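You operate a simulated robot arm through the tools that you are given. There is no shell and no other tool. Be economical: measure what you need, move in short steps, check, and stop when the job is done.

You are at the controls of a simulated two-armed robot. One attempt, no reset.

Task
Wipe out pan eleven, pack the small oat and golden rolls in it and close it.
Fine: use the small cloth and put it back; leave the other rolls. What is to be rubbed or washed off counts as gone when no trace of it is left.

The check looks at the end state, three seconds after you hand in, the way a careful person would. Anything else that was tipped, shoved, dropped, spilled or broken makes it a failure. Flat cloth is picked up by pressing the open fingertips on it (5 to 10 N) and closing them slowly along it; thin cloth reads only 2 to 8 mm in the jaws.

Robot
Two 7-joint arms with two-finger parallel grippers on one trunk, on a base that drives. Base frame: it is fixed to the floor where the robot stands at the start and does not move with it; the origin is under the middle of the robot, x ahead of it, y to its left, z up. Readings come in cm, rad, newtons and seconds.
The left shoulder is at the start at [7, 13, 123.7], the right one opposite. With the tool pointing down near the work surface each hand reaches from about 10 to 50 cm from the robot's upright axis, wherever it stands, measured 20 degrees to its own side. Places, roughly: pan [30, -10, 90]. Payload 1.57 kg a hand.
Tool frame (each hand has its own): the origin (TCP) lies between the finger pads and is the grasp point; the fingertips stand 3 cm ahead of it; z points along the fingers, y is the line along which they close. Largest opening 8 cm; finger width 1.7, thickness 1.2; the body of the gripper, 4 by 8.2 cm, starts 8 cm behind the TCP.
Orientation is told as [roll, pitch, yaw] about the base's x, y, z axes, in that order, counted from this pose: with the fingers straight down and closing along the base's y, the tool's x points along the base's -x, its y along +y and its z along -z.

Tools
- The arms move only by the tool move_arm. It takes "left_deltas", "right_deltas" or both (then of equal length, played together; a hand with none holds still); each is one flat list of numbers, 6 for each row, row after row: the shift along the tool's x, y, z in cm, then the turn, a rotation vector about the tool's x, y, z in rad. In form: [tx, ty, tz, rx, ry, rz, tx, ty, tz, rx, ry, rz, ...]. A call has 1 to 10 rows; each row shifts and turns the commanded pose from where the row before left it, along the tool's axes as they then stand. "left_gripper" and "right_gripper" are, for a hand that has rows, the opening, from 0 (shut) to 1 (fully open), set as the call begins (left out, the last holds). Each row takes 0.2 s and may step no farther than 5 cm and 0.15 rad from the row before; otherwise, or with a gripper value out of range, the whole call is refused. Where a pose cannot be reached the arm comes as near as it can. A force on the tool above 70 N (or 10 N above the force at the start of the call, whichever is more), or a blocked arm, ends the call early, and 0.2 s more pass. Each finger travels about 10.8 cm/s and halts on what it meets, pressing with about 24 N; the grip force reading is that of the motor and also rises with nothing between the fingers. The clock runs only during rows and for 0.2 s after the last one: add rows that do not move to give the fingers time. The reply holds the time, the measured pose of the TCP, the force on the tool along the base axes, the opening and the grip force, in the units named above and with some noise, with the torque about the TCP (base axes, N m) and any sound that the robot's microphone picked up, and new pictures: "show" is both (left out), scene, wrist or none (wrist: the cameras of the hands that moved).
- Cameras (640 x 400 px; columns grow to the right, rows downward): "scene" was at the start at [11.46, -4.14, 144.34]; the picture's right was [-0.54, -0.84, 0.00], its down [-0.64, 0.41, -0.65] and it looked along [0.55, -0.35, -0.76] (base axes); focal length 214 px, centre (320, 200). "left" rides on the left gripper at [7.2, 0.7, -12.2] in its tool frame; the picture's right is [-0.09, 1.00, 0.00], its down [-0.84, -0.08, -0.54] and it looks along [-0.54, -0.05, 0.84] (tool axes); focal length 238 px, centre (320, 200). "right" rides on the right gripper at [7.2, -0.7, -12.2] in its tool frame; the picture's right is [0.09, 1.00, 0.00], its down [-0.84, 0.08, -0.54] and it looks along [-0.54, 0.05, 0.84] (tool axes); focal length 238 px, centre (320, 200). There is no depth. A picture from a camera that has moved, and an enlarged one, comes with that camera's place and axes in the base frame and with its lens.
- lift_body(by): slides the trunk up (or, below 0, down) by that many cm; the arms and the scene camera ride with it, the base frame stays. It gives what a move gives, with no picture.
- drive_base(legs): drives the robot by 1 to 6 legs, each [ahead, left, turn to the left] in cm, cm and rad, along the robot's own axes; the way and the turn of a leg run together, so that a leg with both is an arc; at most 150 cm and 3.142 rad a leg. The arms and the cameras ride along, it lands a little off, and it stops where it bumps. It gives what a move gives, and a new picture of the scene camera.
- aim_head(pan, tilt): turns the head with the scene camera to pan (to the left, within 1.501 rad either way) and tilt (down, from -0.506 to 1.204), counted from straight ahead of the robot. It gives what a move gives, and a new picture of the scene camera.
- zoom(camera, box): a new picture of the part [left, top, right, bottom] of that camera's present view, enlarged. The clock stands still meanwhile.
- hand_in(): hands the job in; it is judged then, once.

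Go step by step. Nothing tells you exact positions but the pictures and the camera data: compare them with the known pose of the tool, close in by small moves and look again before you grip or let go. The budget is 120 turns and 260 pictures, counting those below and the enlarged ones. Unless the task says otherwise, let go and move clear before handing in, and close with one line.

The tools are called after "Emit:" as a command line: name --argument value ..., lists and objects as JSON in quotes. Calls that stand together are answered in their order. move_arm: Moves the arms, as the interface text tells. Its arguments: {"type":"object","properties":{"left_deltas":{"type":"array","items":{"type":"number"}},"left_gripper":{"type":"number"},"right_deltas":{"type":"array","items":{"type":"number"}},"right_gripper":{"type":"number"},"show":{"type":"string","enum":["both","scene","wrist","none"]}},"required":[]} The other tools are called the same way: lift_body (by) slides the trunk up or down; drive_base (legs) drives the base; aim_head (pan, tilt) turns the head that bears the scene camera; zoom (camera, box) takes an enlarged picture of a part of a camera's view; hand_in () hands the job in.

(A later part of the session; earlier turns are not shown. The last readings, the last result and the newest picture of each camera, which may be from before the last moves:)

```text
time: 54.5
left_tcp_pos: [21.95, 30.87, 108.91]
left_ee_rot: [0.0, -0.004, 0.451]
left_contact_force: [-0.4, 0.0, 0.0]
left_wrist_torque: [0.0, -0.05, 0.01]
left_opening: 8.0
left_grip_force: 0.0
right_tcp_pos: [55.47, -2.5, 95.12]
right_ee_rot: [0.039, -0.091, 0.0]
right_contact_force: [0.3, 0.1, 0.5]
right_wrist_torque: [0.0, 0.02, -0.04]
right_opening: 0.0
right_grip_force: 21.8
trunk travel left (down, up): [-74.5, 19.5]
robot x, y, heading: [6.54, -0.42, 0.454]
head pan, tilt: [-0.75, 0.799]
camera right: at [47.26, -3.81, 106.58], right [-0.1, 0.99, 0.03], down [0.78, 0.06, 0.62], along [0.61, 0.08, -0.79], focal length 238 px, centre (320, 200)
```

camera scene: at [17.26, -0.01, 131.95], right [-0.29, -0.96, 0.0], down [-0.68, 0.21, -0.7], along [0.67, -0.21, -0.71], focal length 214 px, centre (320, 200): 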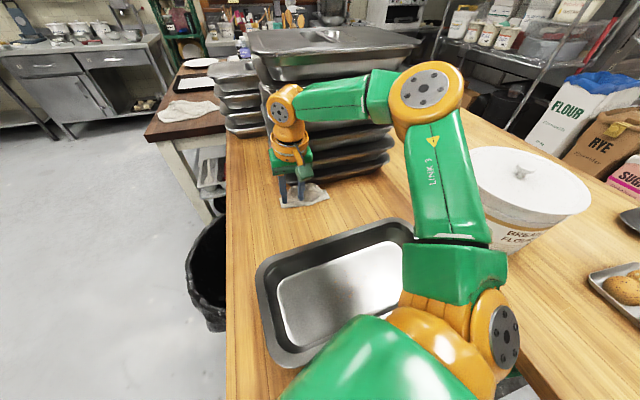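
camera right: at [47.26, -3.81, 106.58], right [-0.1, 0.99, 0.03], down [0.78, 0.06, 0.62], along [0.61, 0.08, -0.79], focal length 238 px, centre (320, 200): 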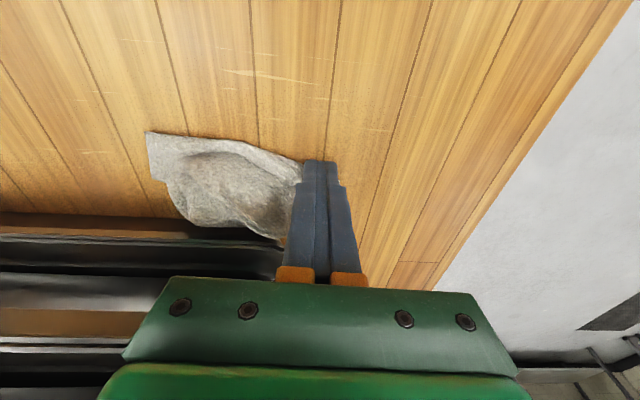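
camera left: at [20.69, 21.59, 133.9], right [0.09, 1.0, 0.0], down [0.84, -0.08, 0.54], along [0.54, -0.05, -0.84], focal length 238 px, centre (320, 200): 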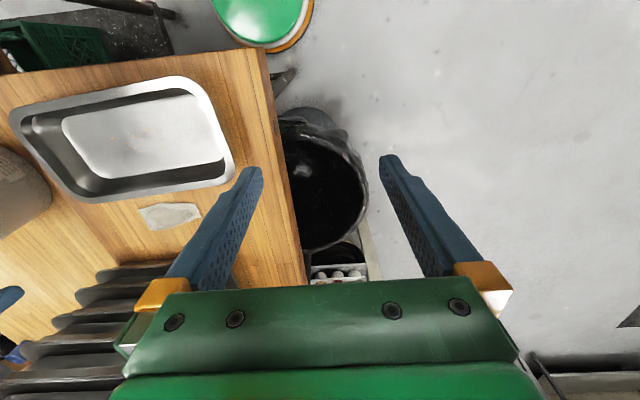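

The cloth slides easily sideways, so I'll go to its −y end and sweep it in +y, clear of the stack's corner, where it can be hooked freely.

Emit:
move_arm --right_deltas '[3, 0, -2, 0, 0, 0, 1, -1, -3, -0.038, -0.1, 0, 0, -3.4, 0, 0, -0.1, 0, 0, -3.4, 0, 0, 0, 0, 0, -3.4, 0, 0, 0, 0, 0, -3.4, 0, 0, 0, 0, 0, 0, 0, 0, 0, 0]' --show "wrist"

```text
time: 56.0
left_tcp_pos: [21.95, 31.05, 108.8]
left_ee_rot: [-0.001, 0.0, 0.454]
left_contact_force: [0.2, 0.1, 0.6]
left_wrist_torque: [-0.03, 0.0, -0.01]
left_opening: 7.99
left_grip_force: 0.0
right_tcp_pos: [51.2, -17.55, 98.52]
right_ee_rot: [0.078, -0.287, -0.014]
right_contact_force: [-0.1, -0.2, 0.1]
right_wrist_torque: [0.02, -0.02, -0.01]
right_opening: 0.03
right_grip_force: 21.1
trunk travel left (down, up): [-74.5, 19.5]
robot x, y, heading: [6.1, -0.02, 0.448]
head pan, tilt: [-0.75, 0.799]
camera right: at [40.92, -18.98, 108.14], right [-0.1, 0.99, 0.05], down [0.65, 0.03, 0.76], along [0.76, 0.11, -0.65], focal length 238 px, centre (320, 200)
```

right: 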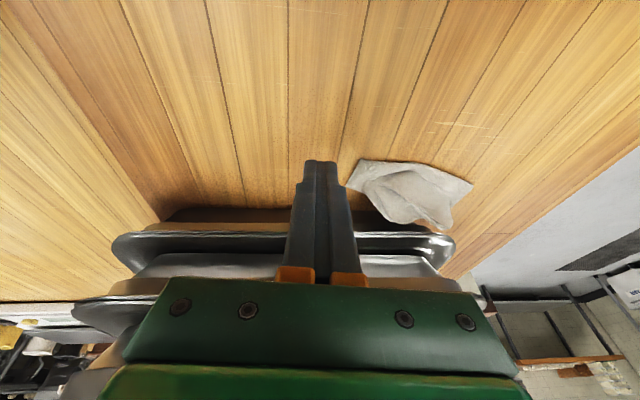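

Emit:
move_arm --right_deltas '[-1.0, 0, 2.0, 0.078, 0, 0, -1.0, 0, 2.0, 0, 0, 0, 0, 0, 0, 0, 0, 0, 0, 2, 0, 0, 0, 0, 0, 2, 0, 0, 0, 0, 0, 2, 0, 0, 0, 0, 0, 2, 0, 0, 0, 0, 0, 0, 0, 0, 0, 0]' --show "wrist"

```text
time: 57.9
left_tcp_pos: [22.02, 30.94, 108.84]
left_ee_rot: [0.001, -0.001, 0.454]
left_contact_force: [0.7, -0.2, 0.1]
left_wrist_torque: [-0.02, -0.02, -0.02]
left_opening: 7.98
left_grip_force: 0.1
right_tcp_pos: [54.4, -9.17, 95.46]
right_ee_rot: [0.004, -0.289, -0.012]
right_contact_force: [0.3, -0.2, -0.5]
right_wrist_torque: [0.02, 0.01, -0.03]
right_opening: 0.01
right_grip_force: 21.1
trunk travel left (down, up): [-74.5, 19.5]
robot x, y, heading: [6.05, 0.14, 0.45]
head pan, tilt: [-0.75, 0.799]
camera right: at [44.07, -9.82, 104.99], right [-0.08, 1.0, -0.02], down [0.65, 0.07, 0.76], along [0.76, 0.04, -0.65], focal length 238 px, centre (320, 200)
```

right: 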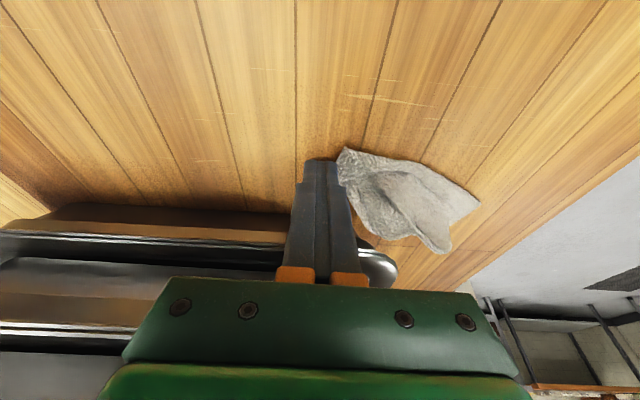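

The sweep works easily. A bit further.

Emit:
move_arm --right_deltas '[0, 1.5, 0, 0, 0, 0, 0, 1.5, 0, 0, 0, 0, 0, 1.5, 0, 0, 0, 0, 0, 0, 0, 0, 0, 0]' --show "wrist"

Emit:
zoom --camera "scene" --box '[230, 120, 410, 240]'

```text
time: 58.9
left_tcp_pos: [22.09, 31.02, 108.95]
left_ee_rot: [0.0, 0.0, 0.453]
left_contact_force: [0.2, 0.2, -0.8]
left_wrist_torque: [0.01, 0.0, 0.0]
left_opening: 7.99
left_grip_force: 0.0
right_tcp_pos: [54.39, -4.65, 95.27]
right_ee_rot: [0.0, -0.29, -0.014]
right_contact_force: [-0.1, -0.4, -0.2]
right_wrist_torque: [-0.02, 0.02, 0.02]
right_opening: 0.0
right_grip_force: 20.8
trunk travel left (down, up): [-74.5, 19.5]
robot x, y, heading: [6.67, 0.09, 0.45]
head pan, tilt: [-0.75, 0.799]
camera right: at [44.04, -5.24, 105.0], right [-0.08, 1.0, -0.02], down [0.65, 0.07, 0.76], along [0.76, 0.04, -0.65], focal length 238 px, centre (320, 200)
```

right: 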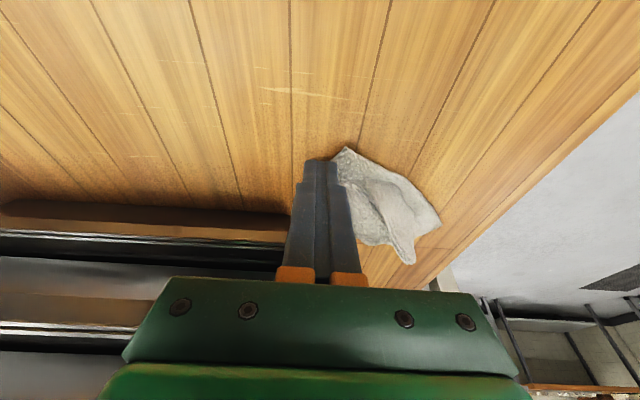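

```text
3.33 times, centred on (320, 180) of scene
camera zoom: at [18.46, -0.2, 131.83], right [-0.3, -0.96, 0.0], down [-0.69, 0.21, -0.7], along [0.67, -0.21, -0.72], focal length 715 px, centre (320, 267)
```

zoom: 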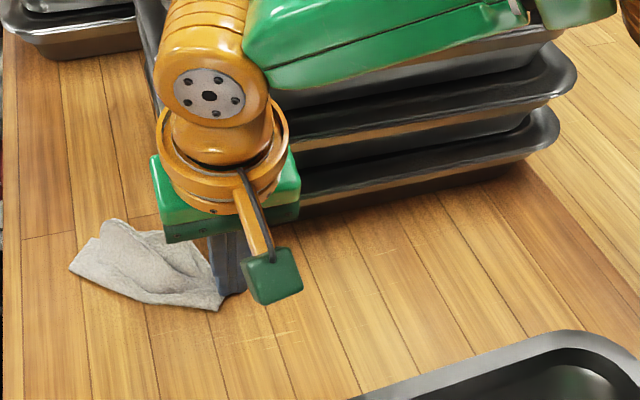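

The cloth is now clear of the stack with its near corner at (54.5,-4). I'll straddle that corner with open fingers (closing along y) and pinch it.

Emit:
move_arm --right_deltas '[0.5, 0, -4, 0, 0, 0, 0, 2.85, 0, 0, 0, 0, -0.8, 0, 1, 0, 0, 0, 0, 0, 0, 0, 0, 0]' --right_gripper 1.0 --show "wrist"

```text
time: 59.9
left_tcp_pos: [21.03, 30.85, 109.14]
left_ee_rot: [-0.004, -0.012, 0.451]
left_contact_force: [-0.6, -0.2, -0.2]
left_wrist_torque: [0.0, 0.01, 0.0]
left_opening: 8.01
left_grip_force: 0.0
right_tcp_pos: [53.0, -1.82, 99.12]
right_ee_rot: [0.005, -0.304, -0.016]
right_contact_force: [-7.9, -2.0, 34.8]
right_wrist_torque: [1.38, 0.22, 0.46]
right_opening: 7.89
right_grip_force: 0.0
trunk travel left (down, up): [-74.5, 19.5]
robot x, y, heading: [6.2, -0.06, 0.449]
head pan, tilt: [-0.75, 0.799]
camera right: at [42.48, -2.46, 108.48], right [-0.08, 1.0, -0.02], down [0.64, 0.07, 0.77], along [0.77, 0.04, -0.64], focal length 238 px, centre (320, 200)
```

right: 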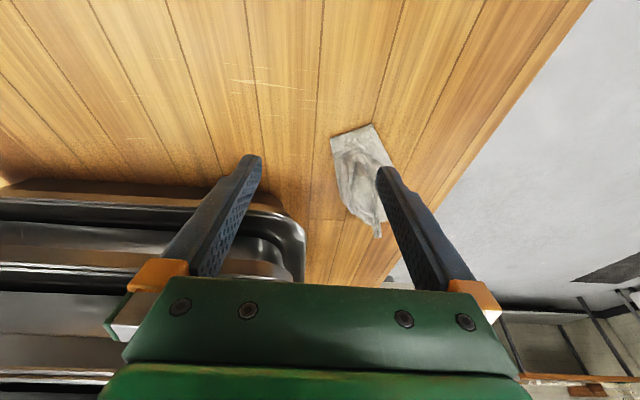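

The cloth swung so its long side now lies along x, centred at y≈2. Raise, shift +y and straddle it.

Emit:
move_arm --right_deltas '[0.9, 0, -3, 0, 0, 0, 0, 2, 0, 0, 0, 0, -1, 2.2, 0, 0, 0, 0, -1.2, 0, 0.6, 0, 0, 0, 0, 0, 0, 0, 0, 0]' --show "both"

```text
time: 61.0
left_tcp_pos: [21.88, 30.99, 108.8]
left_ee_rot: [-0.002, -0.003, 0.449]
left_contact_force: [0.5, 0.2, -0.5]
left_wrist_torque: [-0.01, 0.0, 0.01]
left_opening: 8.02
left_grip_force: 0.2
right_tcp_pos: [54.41, 2.38, 100.91]
right_ee_rot: [0.002, -0.293, -0.015]
right_contact_force: [-0.1, 0.3, 0.0]
right_wrist_torque: [-0.01, -0.02, -0.03]
right_opening: 7.99
right_grip_force: 0.1
trunk travel left (down, up): [-74.5, 19.5]
robot x, y, heading: [6.35, 0.33, 0.451]
head pan, tilt: [-0.75, 0.799]
camera scene: at [18.34, -0.2, 131.84], right [-0.3, -0.96, 0.0], down [-0.68, 0.21, -0.7], along [0.67, -0.21, -0.72], focal length 214 px, centre (320, 200)
camera right: at [44.05, 1.72, 110.65], right [-0.08, 1.0, -0.02], down [0.65, 0.07, 0.76], along [0.76, 0.04, -0.65], focal length 238 px, centre (320, 200)
```

scene: 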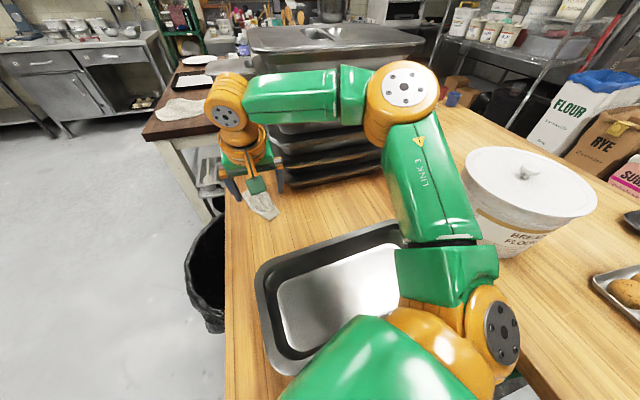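
right: 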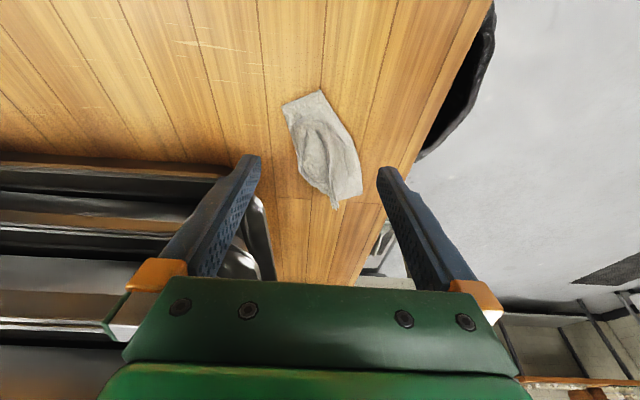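

Emit:
move_arm --right_deltas '[0.12, 0.1, 1.5, 0, 0, 0, 0.12, 0, 1.5, 0, 0, 0, 0.12, 0, 1.5, 0, 0, 0, 0.12, 0, 1.1, 0, 0, 0, 0, 0, 0, 0, 0, 0]' --show "wrist"

```text
time: 62.2
left_tcp_pos: [21.96, 31.03, 108.86]
left_ee_rot: [-0.001, -0.001, 0.452]
left_contact_force: [-0.4, -0.5, 0.2]
left_wrist_torque: [0.02, -0.02, 0.02]
left_opening: 8.03
left_grip_force: 0.0
right_tcp_pos: [55.68, 2.39, 95.33]
right_ee_rot: [0.001, -0.29, -0.014]
right_contact_force: [-0.6, -0.2, 0.4]
right_wrist_torque: [0.02, -0.03, 0.02]
right_opening: 8.02
right_grip_force: 0.0
trunk travel left (down, up): [-74.5, 19.5]
robot x, y, heading: [6.65, 0.03, 0.452]
head pan, tilt: [-0.75, 0.799]
camera right: at [45.39, 1.81, 105.11], right [-0.08, 1.0, -0.02], down [0.65, 0.07, 0.76], along [0.76, 0.04, -0.65], focal length 238 px, centre (320, 200)
```

right: 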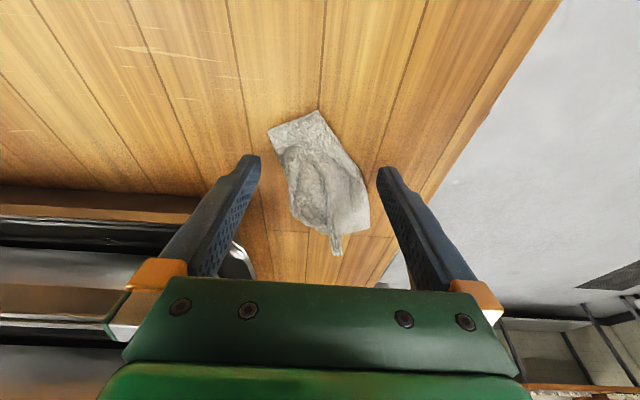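

Straddled cleanly with no contact. Close slowly to bunch the cloth.

Emit:
move_arm --right_deltas '[0, 0, 0, 0, 0, 0]' --right_gripper 0.7 --show "none"

Emit:
move_arm --right_deltas '[0, 0, 0, 0, 0, 0]' --right_gripper 0.5 --show "none"

Emit:
move_arm --right_deltas '[0, 0, 0, 0, 0, 0]' --right_gripper 0.35 --show "none"

Emit:
move_arm --right_deltas '[0, 0, 0, 0, 0, 0]' --right_gripper 0.2 --show "none"

Emit:
move_arm --right_deltas '[0, 0, 0, 0, 0, 0, 0, 0, 0, 0, 0, 0]' --right_gripper 0.0 --show "wrist"

```text
time: 62.6
left_tcp_pos: [22.16, 31.06, 108.89]
left_ee_rot: [0.001, -0.001, 0.451]
left_contact_force: [-1.0, 0.1, -0.2]
left_wrist_torque: [-0.02, -0.02, -0.01]
left_opening: 8.0
left_grip_force: 0.1
right_tcp_pos: [55.71, 2.48, 95.49]
right_ee_rot: [0.004, -0.289, -0.014]
right_contact_force: [0.4, -0.1, -0.3]
right_wrist_torque: [-0.02, -0.02, 0.02]
right_opening: 5.6
right_grip_force: 0.1
trunk travel left (down, up): [-74.5, 19.5]
robot x, y, heading: [6.38, 0.32, 0.45]
head pan, tilt: [-0.75, 0.799]
```

```text
time: 63.0
left_tcp_pos: [22.01, 31.01, 108.87]
left_ee_rot: [-0.002, -0.001, 0.452]
left_contact_force: [0.2, -0.3, 0.8]
left_wrist_torque: [0.01, 0.01, 0.0]
left_opening: 7.96
left_grip_force: 0.0
right_tcp_pos: [55.67, 2.49, 95.54]
right_ee_rot: [0.001, -0.289, -0.013]
right_contact_force: [0.6, -0.8, 1.3]
right_wrist_torque: [0.03, -0.05, -0.01]
right_opening: 5.07
right_grip_force: 24.2
trunk travel left (down, up): [-74.5, 19.5]
robot x, y, heading: [6.62, -0.15, 0.448]
head pan, tilt: [-0.75, 0.799]
```

```text
time: 63.5
left_tcp_pos: [22.01, 31.03, 108.78]
left_ee_rot: [0.001, 0.0, 0.452]
left_contact_force: [0.2, 0.4, 0.0]
left_wrist_torque: [0.0, 0.01, -0.01]
left_opening: 8.02
left_grip_force: 0.0
right_tcp_pos: [55.75, 2.54, 95.51]
right_ee_rot: [0.003, -0.289, -0.01]
right_contact_force: [0.0, -0.5, 0.9]
right_wrist_torque: [0.06, -0.07, -0.01]
right_opening: 5.08
right_grip_force: 23.6
trunk travel left (down, up): [-74.5, 19.5]
robot x, y, heading: [5.94, -0.04, 0.449]
head pan, tilt: [-0.75, 0.799]
```

```text
time: 63.9
left_tcp_pos: [21.94, 31.06, 108.87]
left_ee_rot: [-0.001, 0.0, 0.453]
left_contact_force: [0.6, -0.5, 0.6]
left_wrist_torque: [0.0, 0.0, -0.01]
left_opening: 8.03
left_grip_force: 0.2
right_tcp_pos: [55.63, 2.43, 95.28]
right_ee_rot: [0.001, -0.289, -0.013]
right_contact_force: [-0.6, 0.8, 1.6]
right_wrist_torque: [0.06, -0.02, 0.0]
right_opening: 5.06
right_grip_force: 23.6
trunk travel left (down, up): [-74.5, 19.5]
robot x, y, heading: [6.66, 0.24, 0.454]
head pan, tilt: [-0.75, 0.799]
```

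```text
time: 64.5
left_tcp_pos: [22.0, 30.91, 108.76]
left_ee_rot: [-0.003, 0.001, 0.454]
left_contact_force: [-0.5, -0.1, 1.0]
left_wrist_torque: [-0.01, -0.02, 0.03]
left_opening: 7.98
left_grip_force: 0.1
right_tcp_pos: [55.72, 2.46, 95.6]
right_ee_rot: [0.002, -0.29, -0.012]
right_contact_force: [-0.1, 1.0, 1.0]
right_wrist_torque: [0.08, 0.0, -0.01]
right_opening: 5.03
right_grip_force: 24.1
trunk travel left (down, up): [-74.5, 19.5]
robot x, y, heading: [6.31, -0.23, 0.449]
head pan, tilt: [-0.75, 0.799]
camera right: at [45.37, 1.83, 105.14], right [-0.08, 1.0, -0.02], down [0.65, 0.07, 0.76], along [0.76, 0.04, -0.65], focal length 238 px, centre (320, 200)
```

right: 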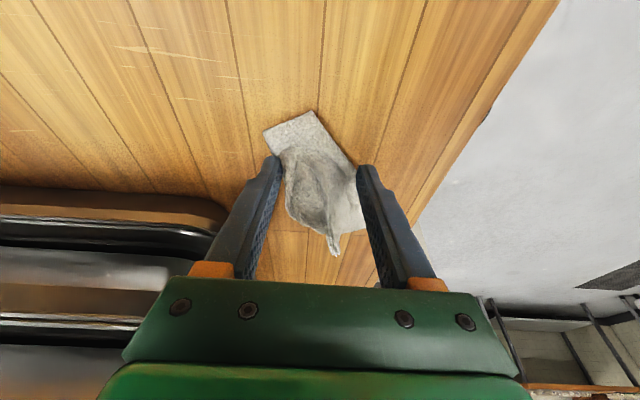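

It's gripped (5 cm, 24 N); the cloth behaves like a stiff bundle. Lift it and check.

Emit:
move_arm --right_deltas '[0, 0, -2, 0, 0, 0, -0.3, 0, -2.5, 0, 0, 0, -0.3, 0, -2.5, 0, 0, 0, 0, 0, 0, 0, 0, 0]' --show "both"

```text
time: 65.5
left_tcp_pos: [22.06, 30.96, 108.86]
left_ee_rot: [0.002, 0.0, 0.452]
left_contact_force: [0.7, 0.7, 0.6]
left_wrist_torque: [0.01, 0.01, -0.02]
left_opening: 7.99
left_grip_force: 0.1
right_tcp_pos: [54.32, 2.38, 102.46]
right_ee_rot: [0.001, -0.289, -0.016]
right_contact_force: [0.3, 0.4, -0.3]
right_wrist_torque: [-0.01, 0.03, 0.0]
right_opening: 5.03
right_grip_force: 23.8
trunk travel left (down, up): [-74.5, 19.5]
robot x, y, heading: [6.52, 0.11, 0.45]
head pan, tilt: [-0.75, 0.799]
camera scene: at [18.5, -0.19, 131.82], right [-0.3, -0.96, 0.0], down [-0.69, 0.21, -0.7], along [0.67, -0.21, -0.72], focal length 214 px, centre (320, 200)
camera right: at [43.94, 1.74, 112.12], right [-0.08, 1.0, -0.02], down [0.65, 0.07, 0.76], along [0.76, 0.04, -0.65], focal length 238 px, centre (320, 200)
```

scene: 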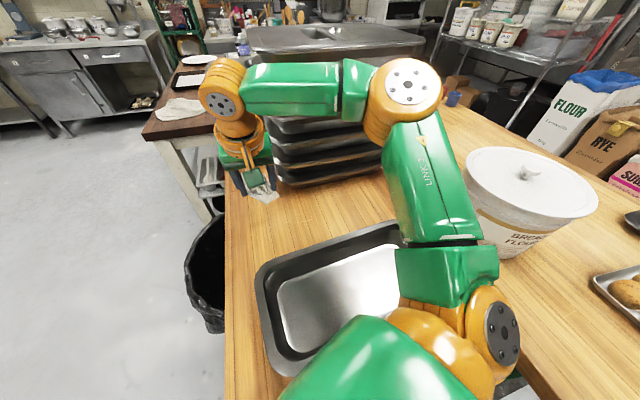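
right: 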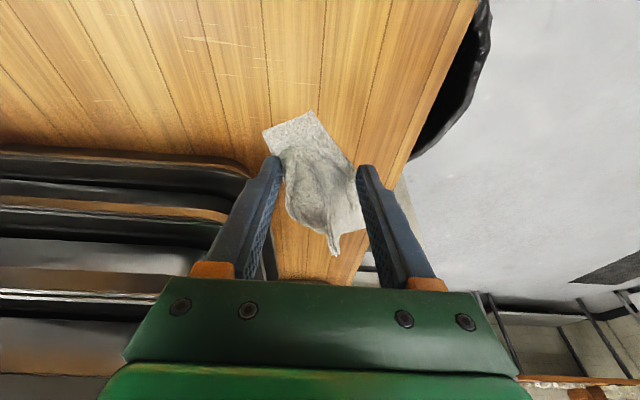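

Cloth firmly held, flat side down. Now carry it over the pan (residue centred about (32,-12)).

Emit:
move_arm --right_deltas '[3.07, -2.1, -1.23, 0, 0, 0, 3.07, -2.1, -1.23, 0, 0, 0, 3.07, -2.1, -1.23, 0, 0, 0, 3.07, -2.1, -1.23, 0, 0, 0, 3.07, -2.1, -1.23, 0, 0, 0, 3.07, -2.1, -1.23, 0, 0, 0, 0, 0, 0, 0, 0, 0]' --show "both"

```text
time: 67.0
left_tcp_pos: [22.09, 31.07, 108.72]
left_ee_rot: [-0.001, -0.001, 0.45]
left_contact_force: [0.4, 0.0, 0.0]
left_wrist_torque: [0.0, 0.01, -0.01]
left_opening: 8.0
left_grip_force: 0.1
right_tcp_pos: [35.1, -9.7, 105.19]
right_ee_rot: [0.003, -0.286, -0.013]
right_contact_force: [0.8, 0.1, -1.3]
right_wrist_torque: [-0.04, 0.04, 0.01]
right_opening: 4.96
right_grip_force: 24.1
right hand out of reach, approached as far as the arm can: row 6
trunk travel left (down, up): [-74.5, 19.5]
robot x, y, heading: [6.42, 0.16, 0.454]
head pan, tilt: [-0.75, 0.799]
camera scene: at [18.52, -0.15, 131.82], right [-0.3, -0.96, 0.0], down [-0.69, 0.21, -0.7], along [0.67, -0.21, -0.72], focal length 214 px, centre (320, 200)
camera right: at [24.89, -10.34, 114.85], right [-0.08, 1.0, -0.03], down [0.65, 0.07, 0.76], along [0.76, 0.04, -0.65], focal length 238 px, centre (320, 200)
```

scene: 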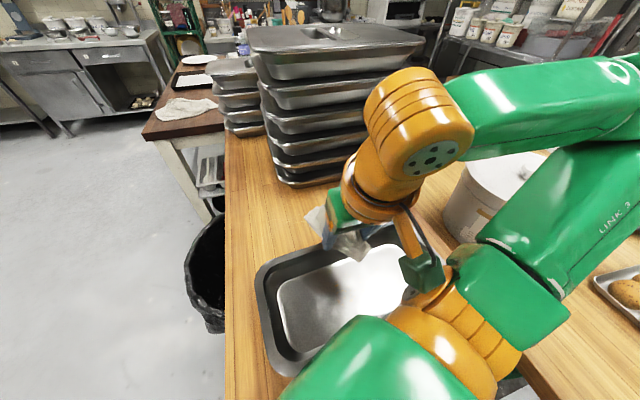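
right: 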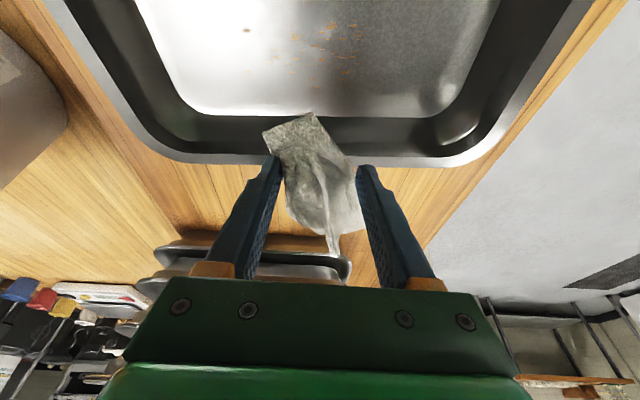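

Too close to the body here. I'll raise the trunk for clearance, turn the robot straight and back away a few cm.

Emit:
lift_body --by 13

Emit:
drive_base --legs '[[-2, 0, 0], [0, 0, -0.45], [-4.5, 0, 0]]'

Emit:
aim_head --pan -0.3 --tilt 0.9

```text
time: 68.6
left_tcp_pos: [22.12, 30.99, 121.83]
left_ee_rot: [0.001, 0.0, 0.451]
left_contact_force: [0.2, 0.2, -0.9]
left_wrist_torque: [0.0, 0.02, 0.01]
left_opening: 8.0
left_grip_force: 0.1
right_tcp_pos: [35.28, -9.78, 118.23]
right_ee_rot: [0.002, -0.289, -0.015]
right_contact_force: [-0.3, -0.2, -0.4]
right_wrist_torque: [0.01, -0.03, 0.05]
right_opening: 4.97
right_grip_force: 24.6
trunk travel left (down, up): [-87.5, 6.5]
robot x, y, heading: [6.35, -0.22, 0.447]
head pan, tilt: [-0.75, 0.799]
```

```text
time: 71.2
left_tcp_pos: [28.33, 20.24, 121.63]
left_ee_rot: [0.002, 0.007, 0.007]
left_contact_force: [0.8, -0.3, -0.4]
left_wrist_torque: [0.0, 0.07, 0.03]
left_opening: 7.99
left_grip_force: 0.1
right_tcp_pos: [22.72, -22.11, 118.18]
right_ee_rot: [0.0, -0.282, -0.454]
right_contact_force: [0.4, -0.1, -0.8]
right_wrist_torque: [-0.02, 0.09, -0.01]
right_opening: 4.96
right_grip_force: 23.9
trunk travel left (down, up): [-87.5, 6.5]
robot x, y, heading: [0.1, -0.96, 0.009]
head pan, tilt: [-0.75, 0.799]
camera scene: at [11.92, -6.33, 144.73], right [-0.68, -0.74, 0.01], down [-0.53, 0.48, -0.69], along [0.51, -0.47, -0.72], focal length 214 px, centre (320, 200)
```

scene: 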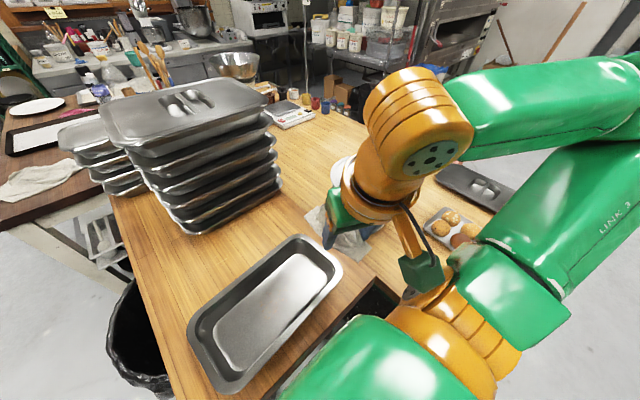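

```text
time: 72.1
left_tcp_pos: [27.4, 20.36, 121.88]
left_ee_rot: [-0.001, -0.001, 0.007]
left_contact_force: [-0.4, -0.7, 0.1]
left_wrist_torque: [-0.03, -0.02, 0.01]
left_opening: 8.01
left_grip_force: 0.0
right_tcp_pos: [21.85, -22.05, 118.26]
right_ee_rot: [0.002, -0.29, -0.457]
right_contact_force: [0.2, -0.3, -1.0]
right_wrist_torque: [0.04, 0.02, 0.01]
right_opening: 4.95
right_grip_force: 23.7
trunk travel left (down, up): [-87.5, 6.5]
robot x, y, heading: [0.24, -0.75, 0.006]
head pan, tilt: [-0.3, 0.901]
camera scene: at [12.05, -3.07, 144.05], right [-0.29, -0.96, 0.0], down [-0.75, 0.23, -0.62], along [0.6, -0.18, -0.78], focal length 214 px, centre (320, 200)
```

scene: 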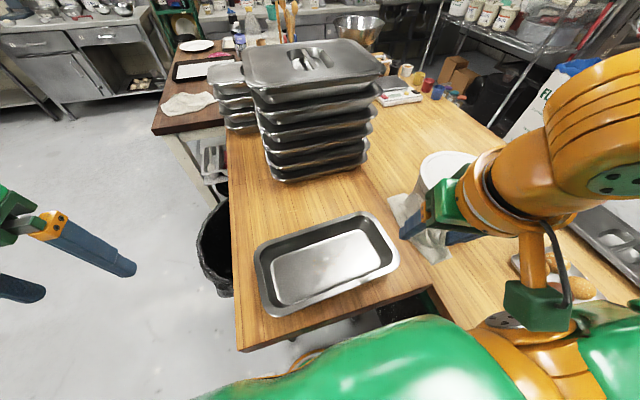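

Pan rim spans about x 24–41, y -25–5. Yaw the tool straight and bring the cloth above the residue.

Emit:
move_arm --right_deltas '[0, 0, 0, -0.033, 0, -0.11, 0, 0, 0, -0.033, 0, -0.11, 0, 0, 0, -0.033, 0, -0.11, 0, 0, 0, -0.033, 0, -0.11, -1.56, 2.5, 2.8, 0, 0, 0, -1.56, 2.5, 2.8, 0, 0, 0, -1.56, 2.5, 2.8, 0, 0, 0, -1.56, 2.5, 2.8, 0, 0, 0, 0, 0, 0, 0, 0, 0]' --show "both"

```text
time: 74.1
left_tcp_pos: [27.48, 20.35, 121.85]
left_ee_rot: [0.0, -0.002, 0.007]
left_contact_force: [-0.5, 0.0, 0.1]
left_wrist_torque: [-0.03, -0.04, 0.01]
left_opening: 8.01
left_grip_force: 0.0
right_tcp_pos: [31.34, -11.82, 109.64]
right_ee_rot: [0.002, -0.291, 0.002]
right_contact_force: [0.6, 0.6, 0.0]
right_wrist_torque: [0.02, 0.0, 0.0]
right_opening: 4.91
right_grip_force: 24.0
right hand out of reach, approached as far as the arm can: row 5
trunk travel left (down, up): [-87.5, 6.5]
robot x, y, heading: [-0.04, -1.11, 0.01]
head pan, tilt: [-0.3, 0.901]
camera scene: at [12.16, -3.06, 144.03], right [-0.29, -0.96, 0.0], down [-0.75, 0.23, -0.62], along [0.59, -0.18, -0.78], focal length 214 px, centre (320, 200)
camera right: at [21.04, -12.71, 119.34], right [-0.09, 1.0, -0.02], down [0.65, 0.08, 0.76], along [0.76, 0.05, -0.65], focal length 238 px, centre (320, 200)
```

scene: 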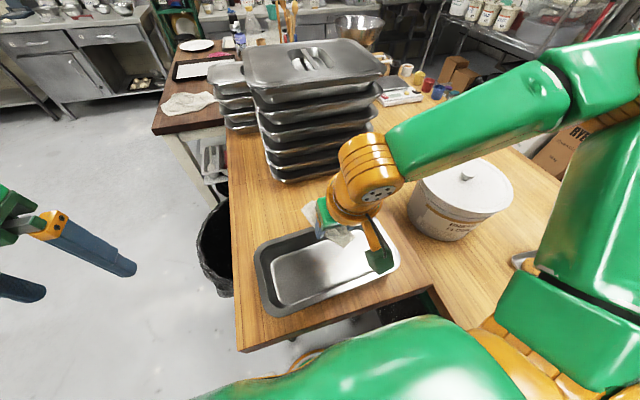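
right: 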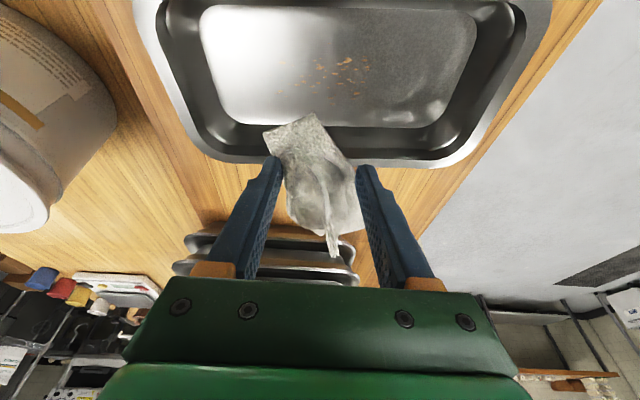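

Residue measured at x 30–34, y -14.5…-7. Lower the cloth into the pan at the −y side.

Emit:
move_arm --right_deltas '[0.8, -2.5, 0, 0, 0, 0, 0, -2.7, 0, 0, 0, 0, 0.93, 0, 3.1, 0, 0, 0, 0.93, 0, 3.1, 0, 0, 0, 0.93, 0, 3.1, 0, 0, 0, 0.6, 0, 2, 0, 0, 0, 0, 0, 0, 0, 0, 0]' --show "wrist"

```text
time: 75.7
left_tcp_pos: [27.59, 20.35, 121.82]
left_ee_rot: [-0.002, 0.0, 0.006]
left_contact_force: [-0.1, -0.6, 1.0]
left_wrist_torque: [-0.03, 0.0, -0.01]
left_opening: 8.0
left_grip_force: 0.1
right_tcp_pos: [30.75, -17.14, 97.73]
right_ee_rot: [0.004, -0.291, 0.001]
right_contact_force: [-1.9, 0.4, -0.9]
right_wrist_torque: [0.0, 0.04, 0.05]
right_opening: 4.91
right_grip_force: 24.3
trunk travel left (down, up): [-87.5, 6.5]
robot x, y, heading: [-0.26, -0.88, 0.007]
head pan, tilt: [-0.3, 0.901]
camera right: at [20.41, -17.94, 107.34], right [-0.09, 1.0, -0.02], down [0.65, 0.08, 0.76], along [0.76, 0.05, -0.65], focal length 238 px, centre (320, 200)
```

right: 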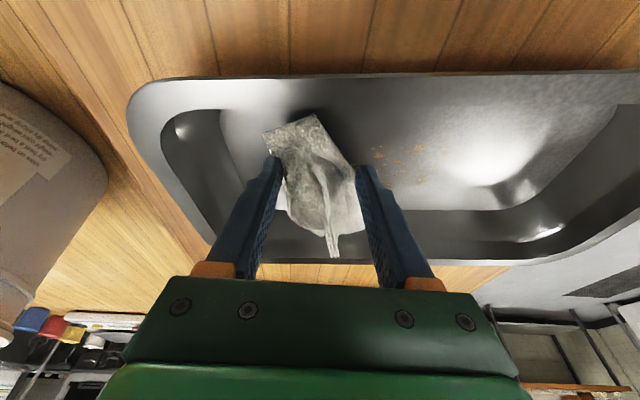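

Emit:
move_arm --right_deltas '[0.25, 0, 0.85, 0, 0, 0, 0.2, 0, 0.7, 0, 0, 0, 0.12, 0, 0.4, 0, 0, 0, 0, 0, 0, 0, 0, 0]' --show "none"

```text
time: 76.7
left_tcp_pos: [27.34, 20.3, 121.96]
left_ee_rot: [-0.001, -0.001, 0.007]
left_contact_force: [0.9, -0.5, 0.9]
left_wrist_torque: [0.03, 0.02, -0.03]
left_opening: 8.01
left_grip_force: 0.2
right_tcp_pos: [30.69, -17.27, 95.81]
right_ee_rot: [0.004, -0.293, 0.001]
right_contact_force: [1.5, -4.1, 19.5]
right_wrist_torque: [0.24, -0.1, -0.03]
right_opening: 4.93
right_grip_force: 23.6
trunk travel left (down, up): [-87.5, 6.5]
robot x, y, heading: [-0.01, -0.74, 0.008]
head pan, tilt: [-0.3, 0.901]
```

Contact at ~19 N; ease to a lighter press and stroke across the residue and back.

Emit:
move_arm --right_deltas '[-0.06, 0, -0.2, 0, 0, 0, 0, 1.8, 0, 0, 0, 0, 0, 1.8, 0, 0, 0, 0, 0, 1.8, 0, 0, 0, 0, 0, 1.8, 0, 0, 0, 0, 0, 1.8, 0, 0, 0, 0, 0, 1.8, 0, 0, 0, 0, 0, 1.8, 0, 0, 0, 0, 0, 0, 0, 0, 0, 0]' --show "both"

```text
time: 78.7
left_tcp_pos: [27.62, 20.34, 121.96]
left_ee_rot: [-0.001, -0.001, 0.008]
left_contact_force: [-0.3, 0.6, 0.3]
left_wrist_torque: [-0.02, 0.01, 0.0]
left_opening: 8.02
left_grip_force: 0.1
right_tcp_pos: [31.02, -11.4, 100.51]
right_ee_rot: [0.005, -0.288, 0.001]
right_contact_force: [1.1, -0.4, -0.6]
right_wrist_torque: [0.02, 0.04, 0.01]
right_opening: 4.91
right_grip_force: 24.2
right hand out of reach, approached as far as the arm can: row 3, 4, 5, 6, 7, 8
trunk travel left (down, up): [-87.5, 6.5]
robot x, y, heading: [0.11, -0.99, 0.011]
head pan, tilt: [-0.3, 0.901]
camera scene: at [12.18, -3.05, 144.03], right [-0.29, -0.96, 0.0], down [-0.75, 0.23, -0.62], along [0.59, -0.18, -0.78], focal length 214 px, centre (320, 200)
camera right: at [20.62, -12.23, 110.2], right [-0.09, 1.0, -0.02], down [0.65, 0.08, 0.76], along [0.76, 0.06, -0.65], focal length 238 px, centre (320, 200)
```

scene: 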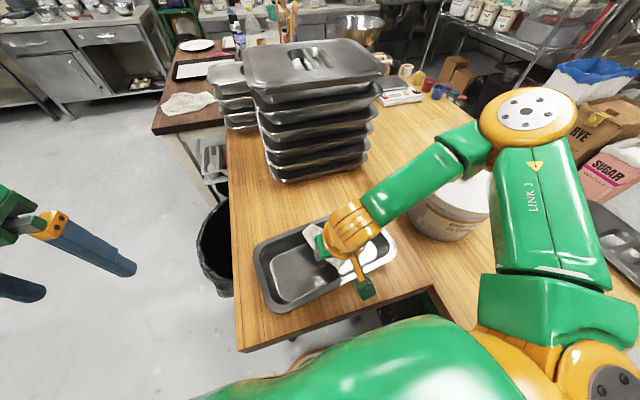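
right: 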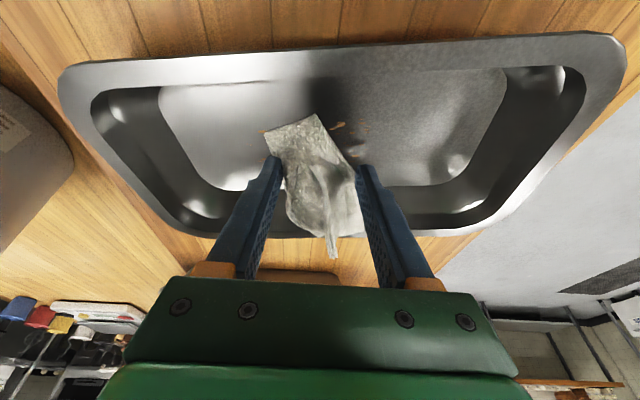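

The arm is too close to its inner limit here; raise the hand and back the robot off 9 cm.

Emit:
move_arm --right_deltas '[-0.9, 0, -3, 0, 0, 0, -0.9, 0, -3, 0, 0, 0, 0, 0, 0, 0, 0, 0]' --show "none"

Emit:
drive_base --legs '[[-9, 1, 0]]'

Emit:
move_arm --right_deltas '[-2.5, -1, 0.85, 0, 0, 0, -2.5, -1, 0.85, 0, 0, 0, -2.5, -1, 0.85, 0, 0, 0, -1.6, 0, 0.5, 0, 0, 0, 0, 0, 0, 0, 0, 0]' --show "both"

```text
time: 79.5
left_tcp_pos: [27.56, 20.26, 121.87]
left_ee_rot: [0.0, 0.002, 0.004]
left_contact_force: [-0.4, -0.9, -0.3]
left_wrist_torque: [-0.01, 0.01, 0.01]
left_opening: 8.0
left_grip_force: 0.0
right_tcp_pos: [30.81, -11.37, 106.84]
right_ee_rot: [0.003, -0.288, 0.002]
right_contact_force: [0.0, -0.2, -0.1]
right_wrist_torque: [0.02, 0.01, 0.03]
right_opening: 4.92
right_grip_force: 23.5
trunk travel left (down, up): [-87.5, 6.5]
robot x, y, heading: [0.26, -0.75, 0.008]
head pan, tilt: [-0.3, 0.901]
```

```text
time: 80.6
left_tcp_pos: [19.36, 21.08, 121.73]
left_ee_rot: [0.001, 0.006, 0.007]
left_contact_force: [0.8, -0.7, -0.3]
left_wrist_torque: [-0.01, 0.02, -0.01]
left_opening: 8.0
left_grip_force: 0.0
right_tcp_pos: [22.46, -10.55, 106.59]
right_ee_rot: [0.004, -0.284, 0.0]
right_contact_force: [1.4, 0.3, -1.1]
right_wrist_torque: [0.0, 0.07, 0.01]
right_opening: 4.88
right_grip_force: 23.4
trunk travel left (down, up): [-87.5, 6.5]
robot x, y, heading: [-8.88, -0.15, 0.01]
head pan, tilt: [-0.3, 0.901]
camera scene: at [4.15, -2.21, 143.95], right [-0.29, -0.96, 0.0], down [-0.75, 0.23, -0.62], along [0.59, -0.18, -0.79], focal length 214 px, centre (320, 200)
```

scene: 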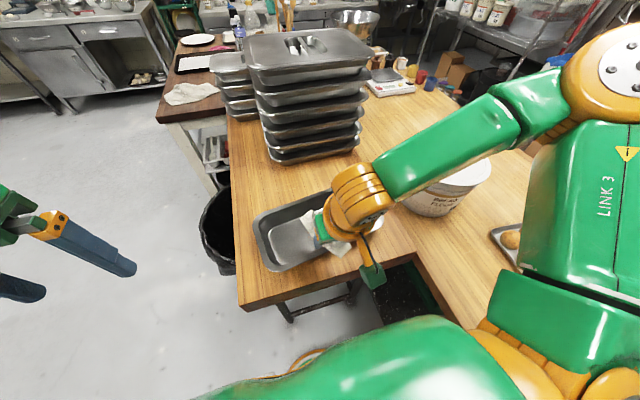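

```text
time: 81.8
left_tcp_pos: [18.67, 21.13, 121.78]
left_ee_rot: [0.0, 0.001, 0.008]
left_contact_force: [-0.3, -0.3, 0.1]
left_wrist_torque: [0.03, -0.01, -0.03]
left_opening: 8.02
left_grip_force: 0.1
right_tcp_pos: [31.68, -13.48, 106.61]
right_ee_rot: [0.005, -0.288, 0.001]
right_contact_force: [0.1, 1.0, -0.7]
right_wrist_torque: [-0.01, 0.03, 0.02]
right_opening: 4.93
right_grip_force: 24.0
trunk travel left (down, up): [-87.5, 6.5]
robot x, y, heading: [-8.74, 0.04, 0.009]
head pan, tilt: [-0.3, 0.901]
camera scene: at [3.4, -2.12, 144.03], right [-0.29, -0.96, 0.0], down [-0.75, 0.23, -0.62], along [0.59, -0.18, -0.78], focal length 214 px, centre (320, 200)
camera right: at [21.43, -14.2, 116.23], right [-0.09, 1.0, -0.02], down [0.65, 0.08, 0.76], along [0.76, 0.05, -0.65], focal length 238 px, centre (320, 200)
```

scene: 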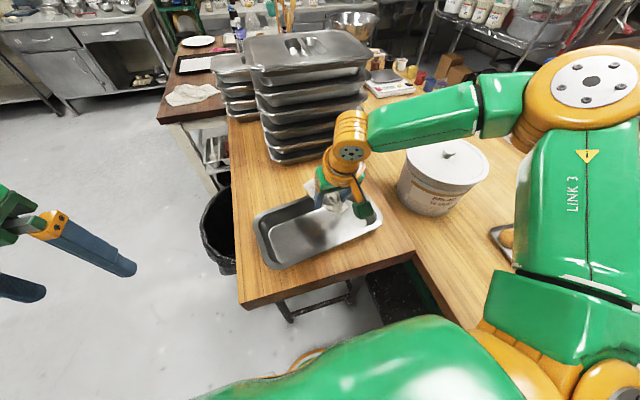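
right: 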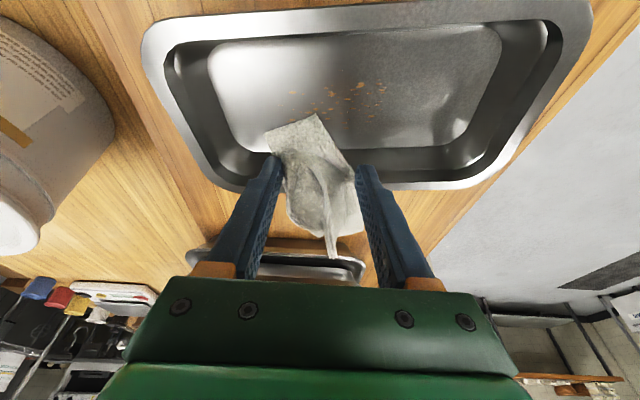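

Emit:
move_arm --right_deltas '[0.2, -1.9, 0, 0, 0, 0, 0, -1.8, 0, 0, 0, 0, 0.75, 0, 2.5, 0, 0, 0, 0.75, 0, 2.5, 0, 0, 0, 0.75, 0, 2.5, 0, 0, 0, 0.68, 0, 2.28, 0, 0, 0, 0.2, 0, 0.6, 0, 0, 0, 0, 0, 0, 0, 0, 0]' --show "wrist"

```text
time: 83.6
left_tcp_pos: [18.35, 21.27, 121.9]
left_ee_rot: [-0.001, -0.004, 0.007]
left_contact_force: [-0.4, -0.4, 0.1]
left_wrist_torque: [0.03, -0.02, 0.0]
left_opening: 7.98
left_grip_force: 0.2
right_tcp_pos: [31.14, -17.12, 95.67]
right_ee_rot: [0.005, -0.296, -0.001]
right_contact_force: [4.4, -4.4, 25.3]
right_wrist_torque: [0.17, -0.08, 0.0]
right_opening: 4.87
right_grip_force: 23.9
trunk travel left (down, up): [-87.5, 6.5]
robot x, y, heading: [-8.63, 0.17, 0.006]
head pan, tilt: [-0.3, 0.901]
camera right: at [20.8, -18.01, 105.26], right [-0.09, 1.0, -0.02], down [0.64, 0.08, 0.76], along [0.76, 0.05, -0.65], focal length 238 px, centre (320, 200)
```

right: 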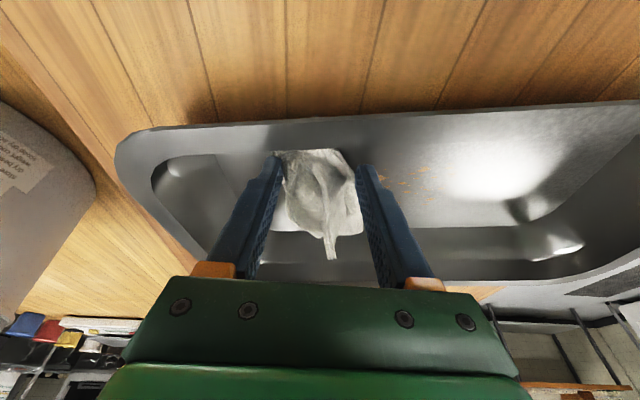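

Emit:
move_arm --right_deltas '[-0.1, 0, -0.35, 0, 0, 0, 0, 1.8, 0, 0, 0, 0, 0, 1.8, 0, 0, 0, 0, 0, 1.8, 0, 0, 0, 0, 0, 1.8, 0, 0, 0, 0, 0, 1.8, 0, 0, 0, 0, 0, 1.8, 0, 0, 0, 0, 0, 1.2, 0, 0, 0, 0, 0, 0, 0, 0, 0, 0]' --show "both"

```text
time: 85.6
left_tcp_pos: [18.71, 21.25, 121.79]
left_ee_rot: [0.001, -0.002, 0.006]
left_contact_force: [-0.8, 0.2, 0.8]
left_wrist_torque: [0.03, -0.01, -0.01]
left_opening: 8.02
left_grip_force: 0.0
right_tcp_pos: [28.27, -11.46, 100.69]
right_ee_rot: [0.005, -0.289, 0.003]
right_contact_force: [-0.1, 0.2, -0.8]
right_wrist_torque: [-0.01, 0.03, -0.05]
right_opening: 4.86
right_grip_force: 24.4
right hand out of reach, approached as far as the arm can: row 2, 3, 4, 5, 6, 7, 8
trunk travel left (down, up): [-87.5, 6.5]
robot x, y, heading: [-9.04, -0.23, 0.007]
head pan, tilt: [-0.3, 0.901]
camera scene: at [3.31, -2.12, 144.03], right [-0.29, -0.96, 0.0], down [-0.75, 0.23, -0.62], along [0.59, -0.18, -0.78], focal length 214 px, centre (320, 200)
camera right: at [18.01, -12.23, 110.28], right [-0.09, 1.0, -0.02], down [0.65, 0.08, 0.76], along [0.76, 0.05, -0.65], focal length 238 px, centre (320, 200)
```

scene: 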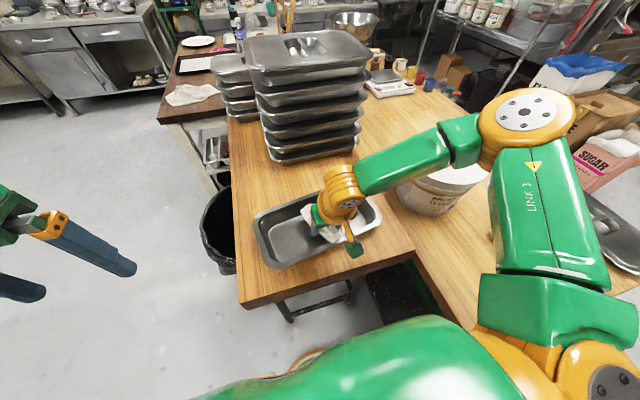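
right: 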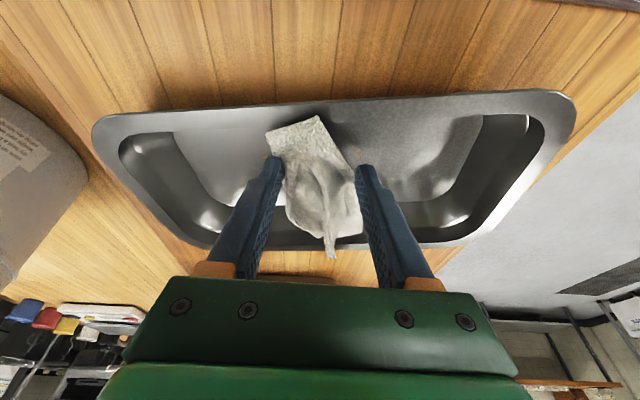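

Reach low and cross-body is the limit. I'll raise the hand, shift the robot 9 cm left (also away from the bucket), and lower the trunk 6 cm.

Emit:
move_arm --right_deltas '[-1, -1, -3, 0, 0, 0, -1, 0, -3, 0, 0, 0, -1, 0, -3, 0, 0, 0, 0, 0, 0, 0, 0, 0]' --show "none"

Emit:
drive_base --legs '[[3, 9, 0]]'

Emit:
lift_body --by -6

Emit:
move_arm --right_deltas '[0, -3, 0, 0, 0, 0, 0, -3, 0, 0, 0, 0, 0, -3, 0, 0, 0, 0, 0, -3, 0, 0, 0, 0, 0, 0, 0, 0, 0, 0]' --show "both"

```text
time: 86.6
left_tcp_pos: [18.63, 21.19, 121.73]
left_ee_rot: [0.0, -0.002, 0.005]
left_contact_force: [0.2, -0.7, -0.7]
left_wrist_torque: [-0.02, -0.03, 0.0]
left_opening: 8.0
left_grip_force: 0.1
right_tcp_pos: [28.5, -12.37, 110.1]
right_ee_rot: [0.003, -0.288, 0.0]
right_contact_force: [-0.6, -0.6, -1.2]
right_wrist_torque: [0.01, 0.0, 0.0]
right_opening: 4.9
right_grip_force: 24.2
trunk travel left (down, up): [-87.5, 6.5]
robot x, y, heading: [-8.81, -0.4, 0.008]
head pan, tilt: [-0.3, 0.901]
```

```text
time: 87.7
left_tcp_pos: [21.33, 29.44, 122.04]
left_ee_rot: [0.006, -0.003, 0.006]
left_contact_force: [0.1, -0.5, 0.3]
left_wrist_torque: [0.07, -0.01, 0.0]
left_opening: 8.0
left_grip_force: 0.1
right_tcp_pos: [31.04, -4.14, 110.07]
right_ee_rot: [0.01, -0.29, -0.002]
right_contact_force: [-0.3, 0.4, -0.7]
right_wrist_torque: [0.04, 0.04, 0.0]
right_opening: 4.87
right_grip_force: 23.6
trunk travel left (down, up): [-87.5, 6.5]
robot x, y, heading: [-6.01, 8.99, 0.008]
head pan, tilt: [-0.3, 0.901]
camera scene: at [5.91, 6.04, 144.04], right [-0.29, -0.96, -0.01], down [-0.75, 0.23, -0.62], along [0.6, -0.18, -0.78], focal length 214 px, centre (320, 200)
```

scene: 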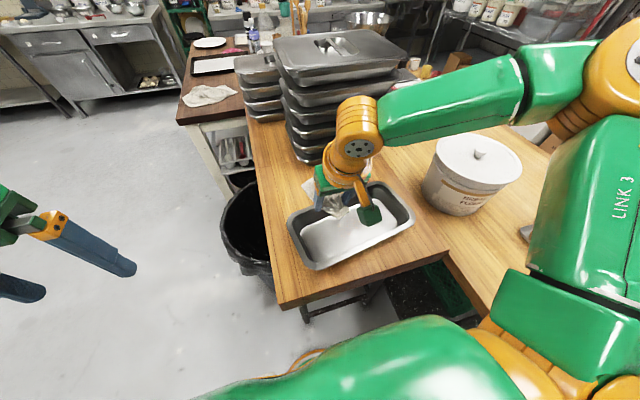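

```text
time: 88.7
left_tcp_pos: [21.61, 30.27, 115.86]
left_ee_rot: [-0.003, -0.001, 0.007]
left_contact_force: [-0.8, 0.5, -0.3]
left_wrist_torque: [0.02, 0.0, 0.0]
left_opening: 8.02
left_grip_force: 0.1
right_tcp_pos: [31.28, -3.43, 103.99]
right_ee_rot: [0.001, -0.29, 0.002]
right_contact_force: [0.7, -0.2, -0.4]
right_wrist_torque: [0.01, 0.04, 0.03]
right_opening: 4.86
right_grip_force: 24.6
trunk travel left (down, up): [-81.5, 12.5]
robot x, y, heading: [-5.99, 9.14, 0.003]
head pan, tilt: [-0.3, 0.901]
```

```text
time: 89.9
left_tcp_pos: [21.54, 30.22, 115.73]
left_ee_rot: [-0.002, 0.001, 0.006]
left_contact_force: [-0.2, 0.6, -0.7]
left_wrist_torque: [0.01, 0.01, -0.03]
left_opening: 8.0
left_grip_force: 0.0
right_tcp_pos: [31.41, -15.55, 104.03]
right_ee_rot: [0.004, -0.291, -0.001]
right_contact_force: [1.3, 0.5, -0.8]
right_wrist_torque: [0.01, 0.01, -0.02]
right_opening: 4.87
right_grip_force: 24.0
trunk travel left (down, up): [-81.5, 12.5]
robot x, y, heading: [-6.36, 9.18, 0.003]
head pan, tilt: [-0.3, 0.901]
camera scene: at [6.18, 6.85, 138.03], right [-0.29, -0.96, 0.0], down [-0.75, 0.23, -0.62], along [0.59, -0.18, -0.78], focal length 214 px, centre (320, 200)
camera right: at [21.02, -16.23, 113.73], right [-0.09, 1.0, -0.02], down [0.65, 0.08, 0.76], along [0.76, 0.05, -0.65], focal length 238 px, centre (320, 200)
```

scene: 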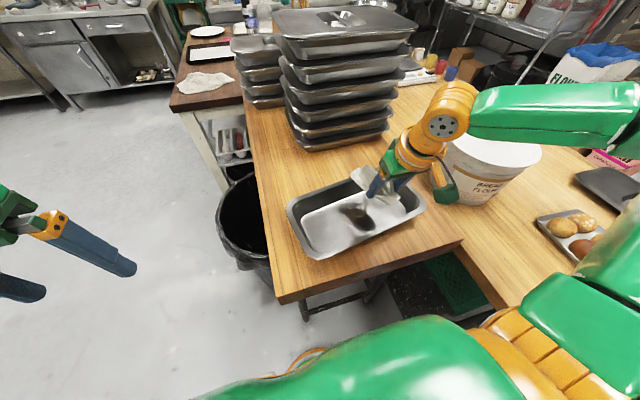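
right: 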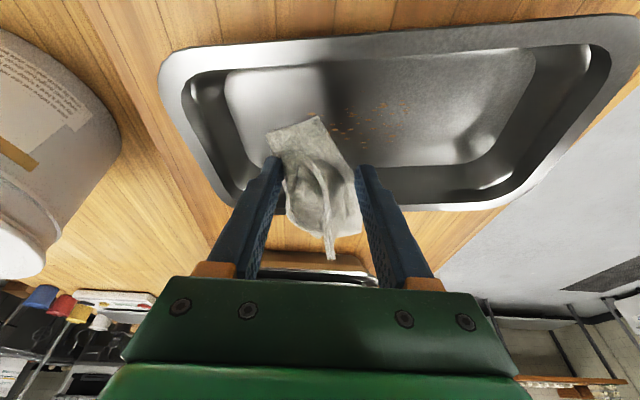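

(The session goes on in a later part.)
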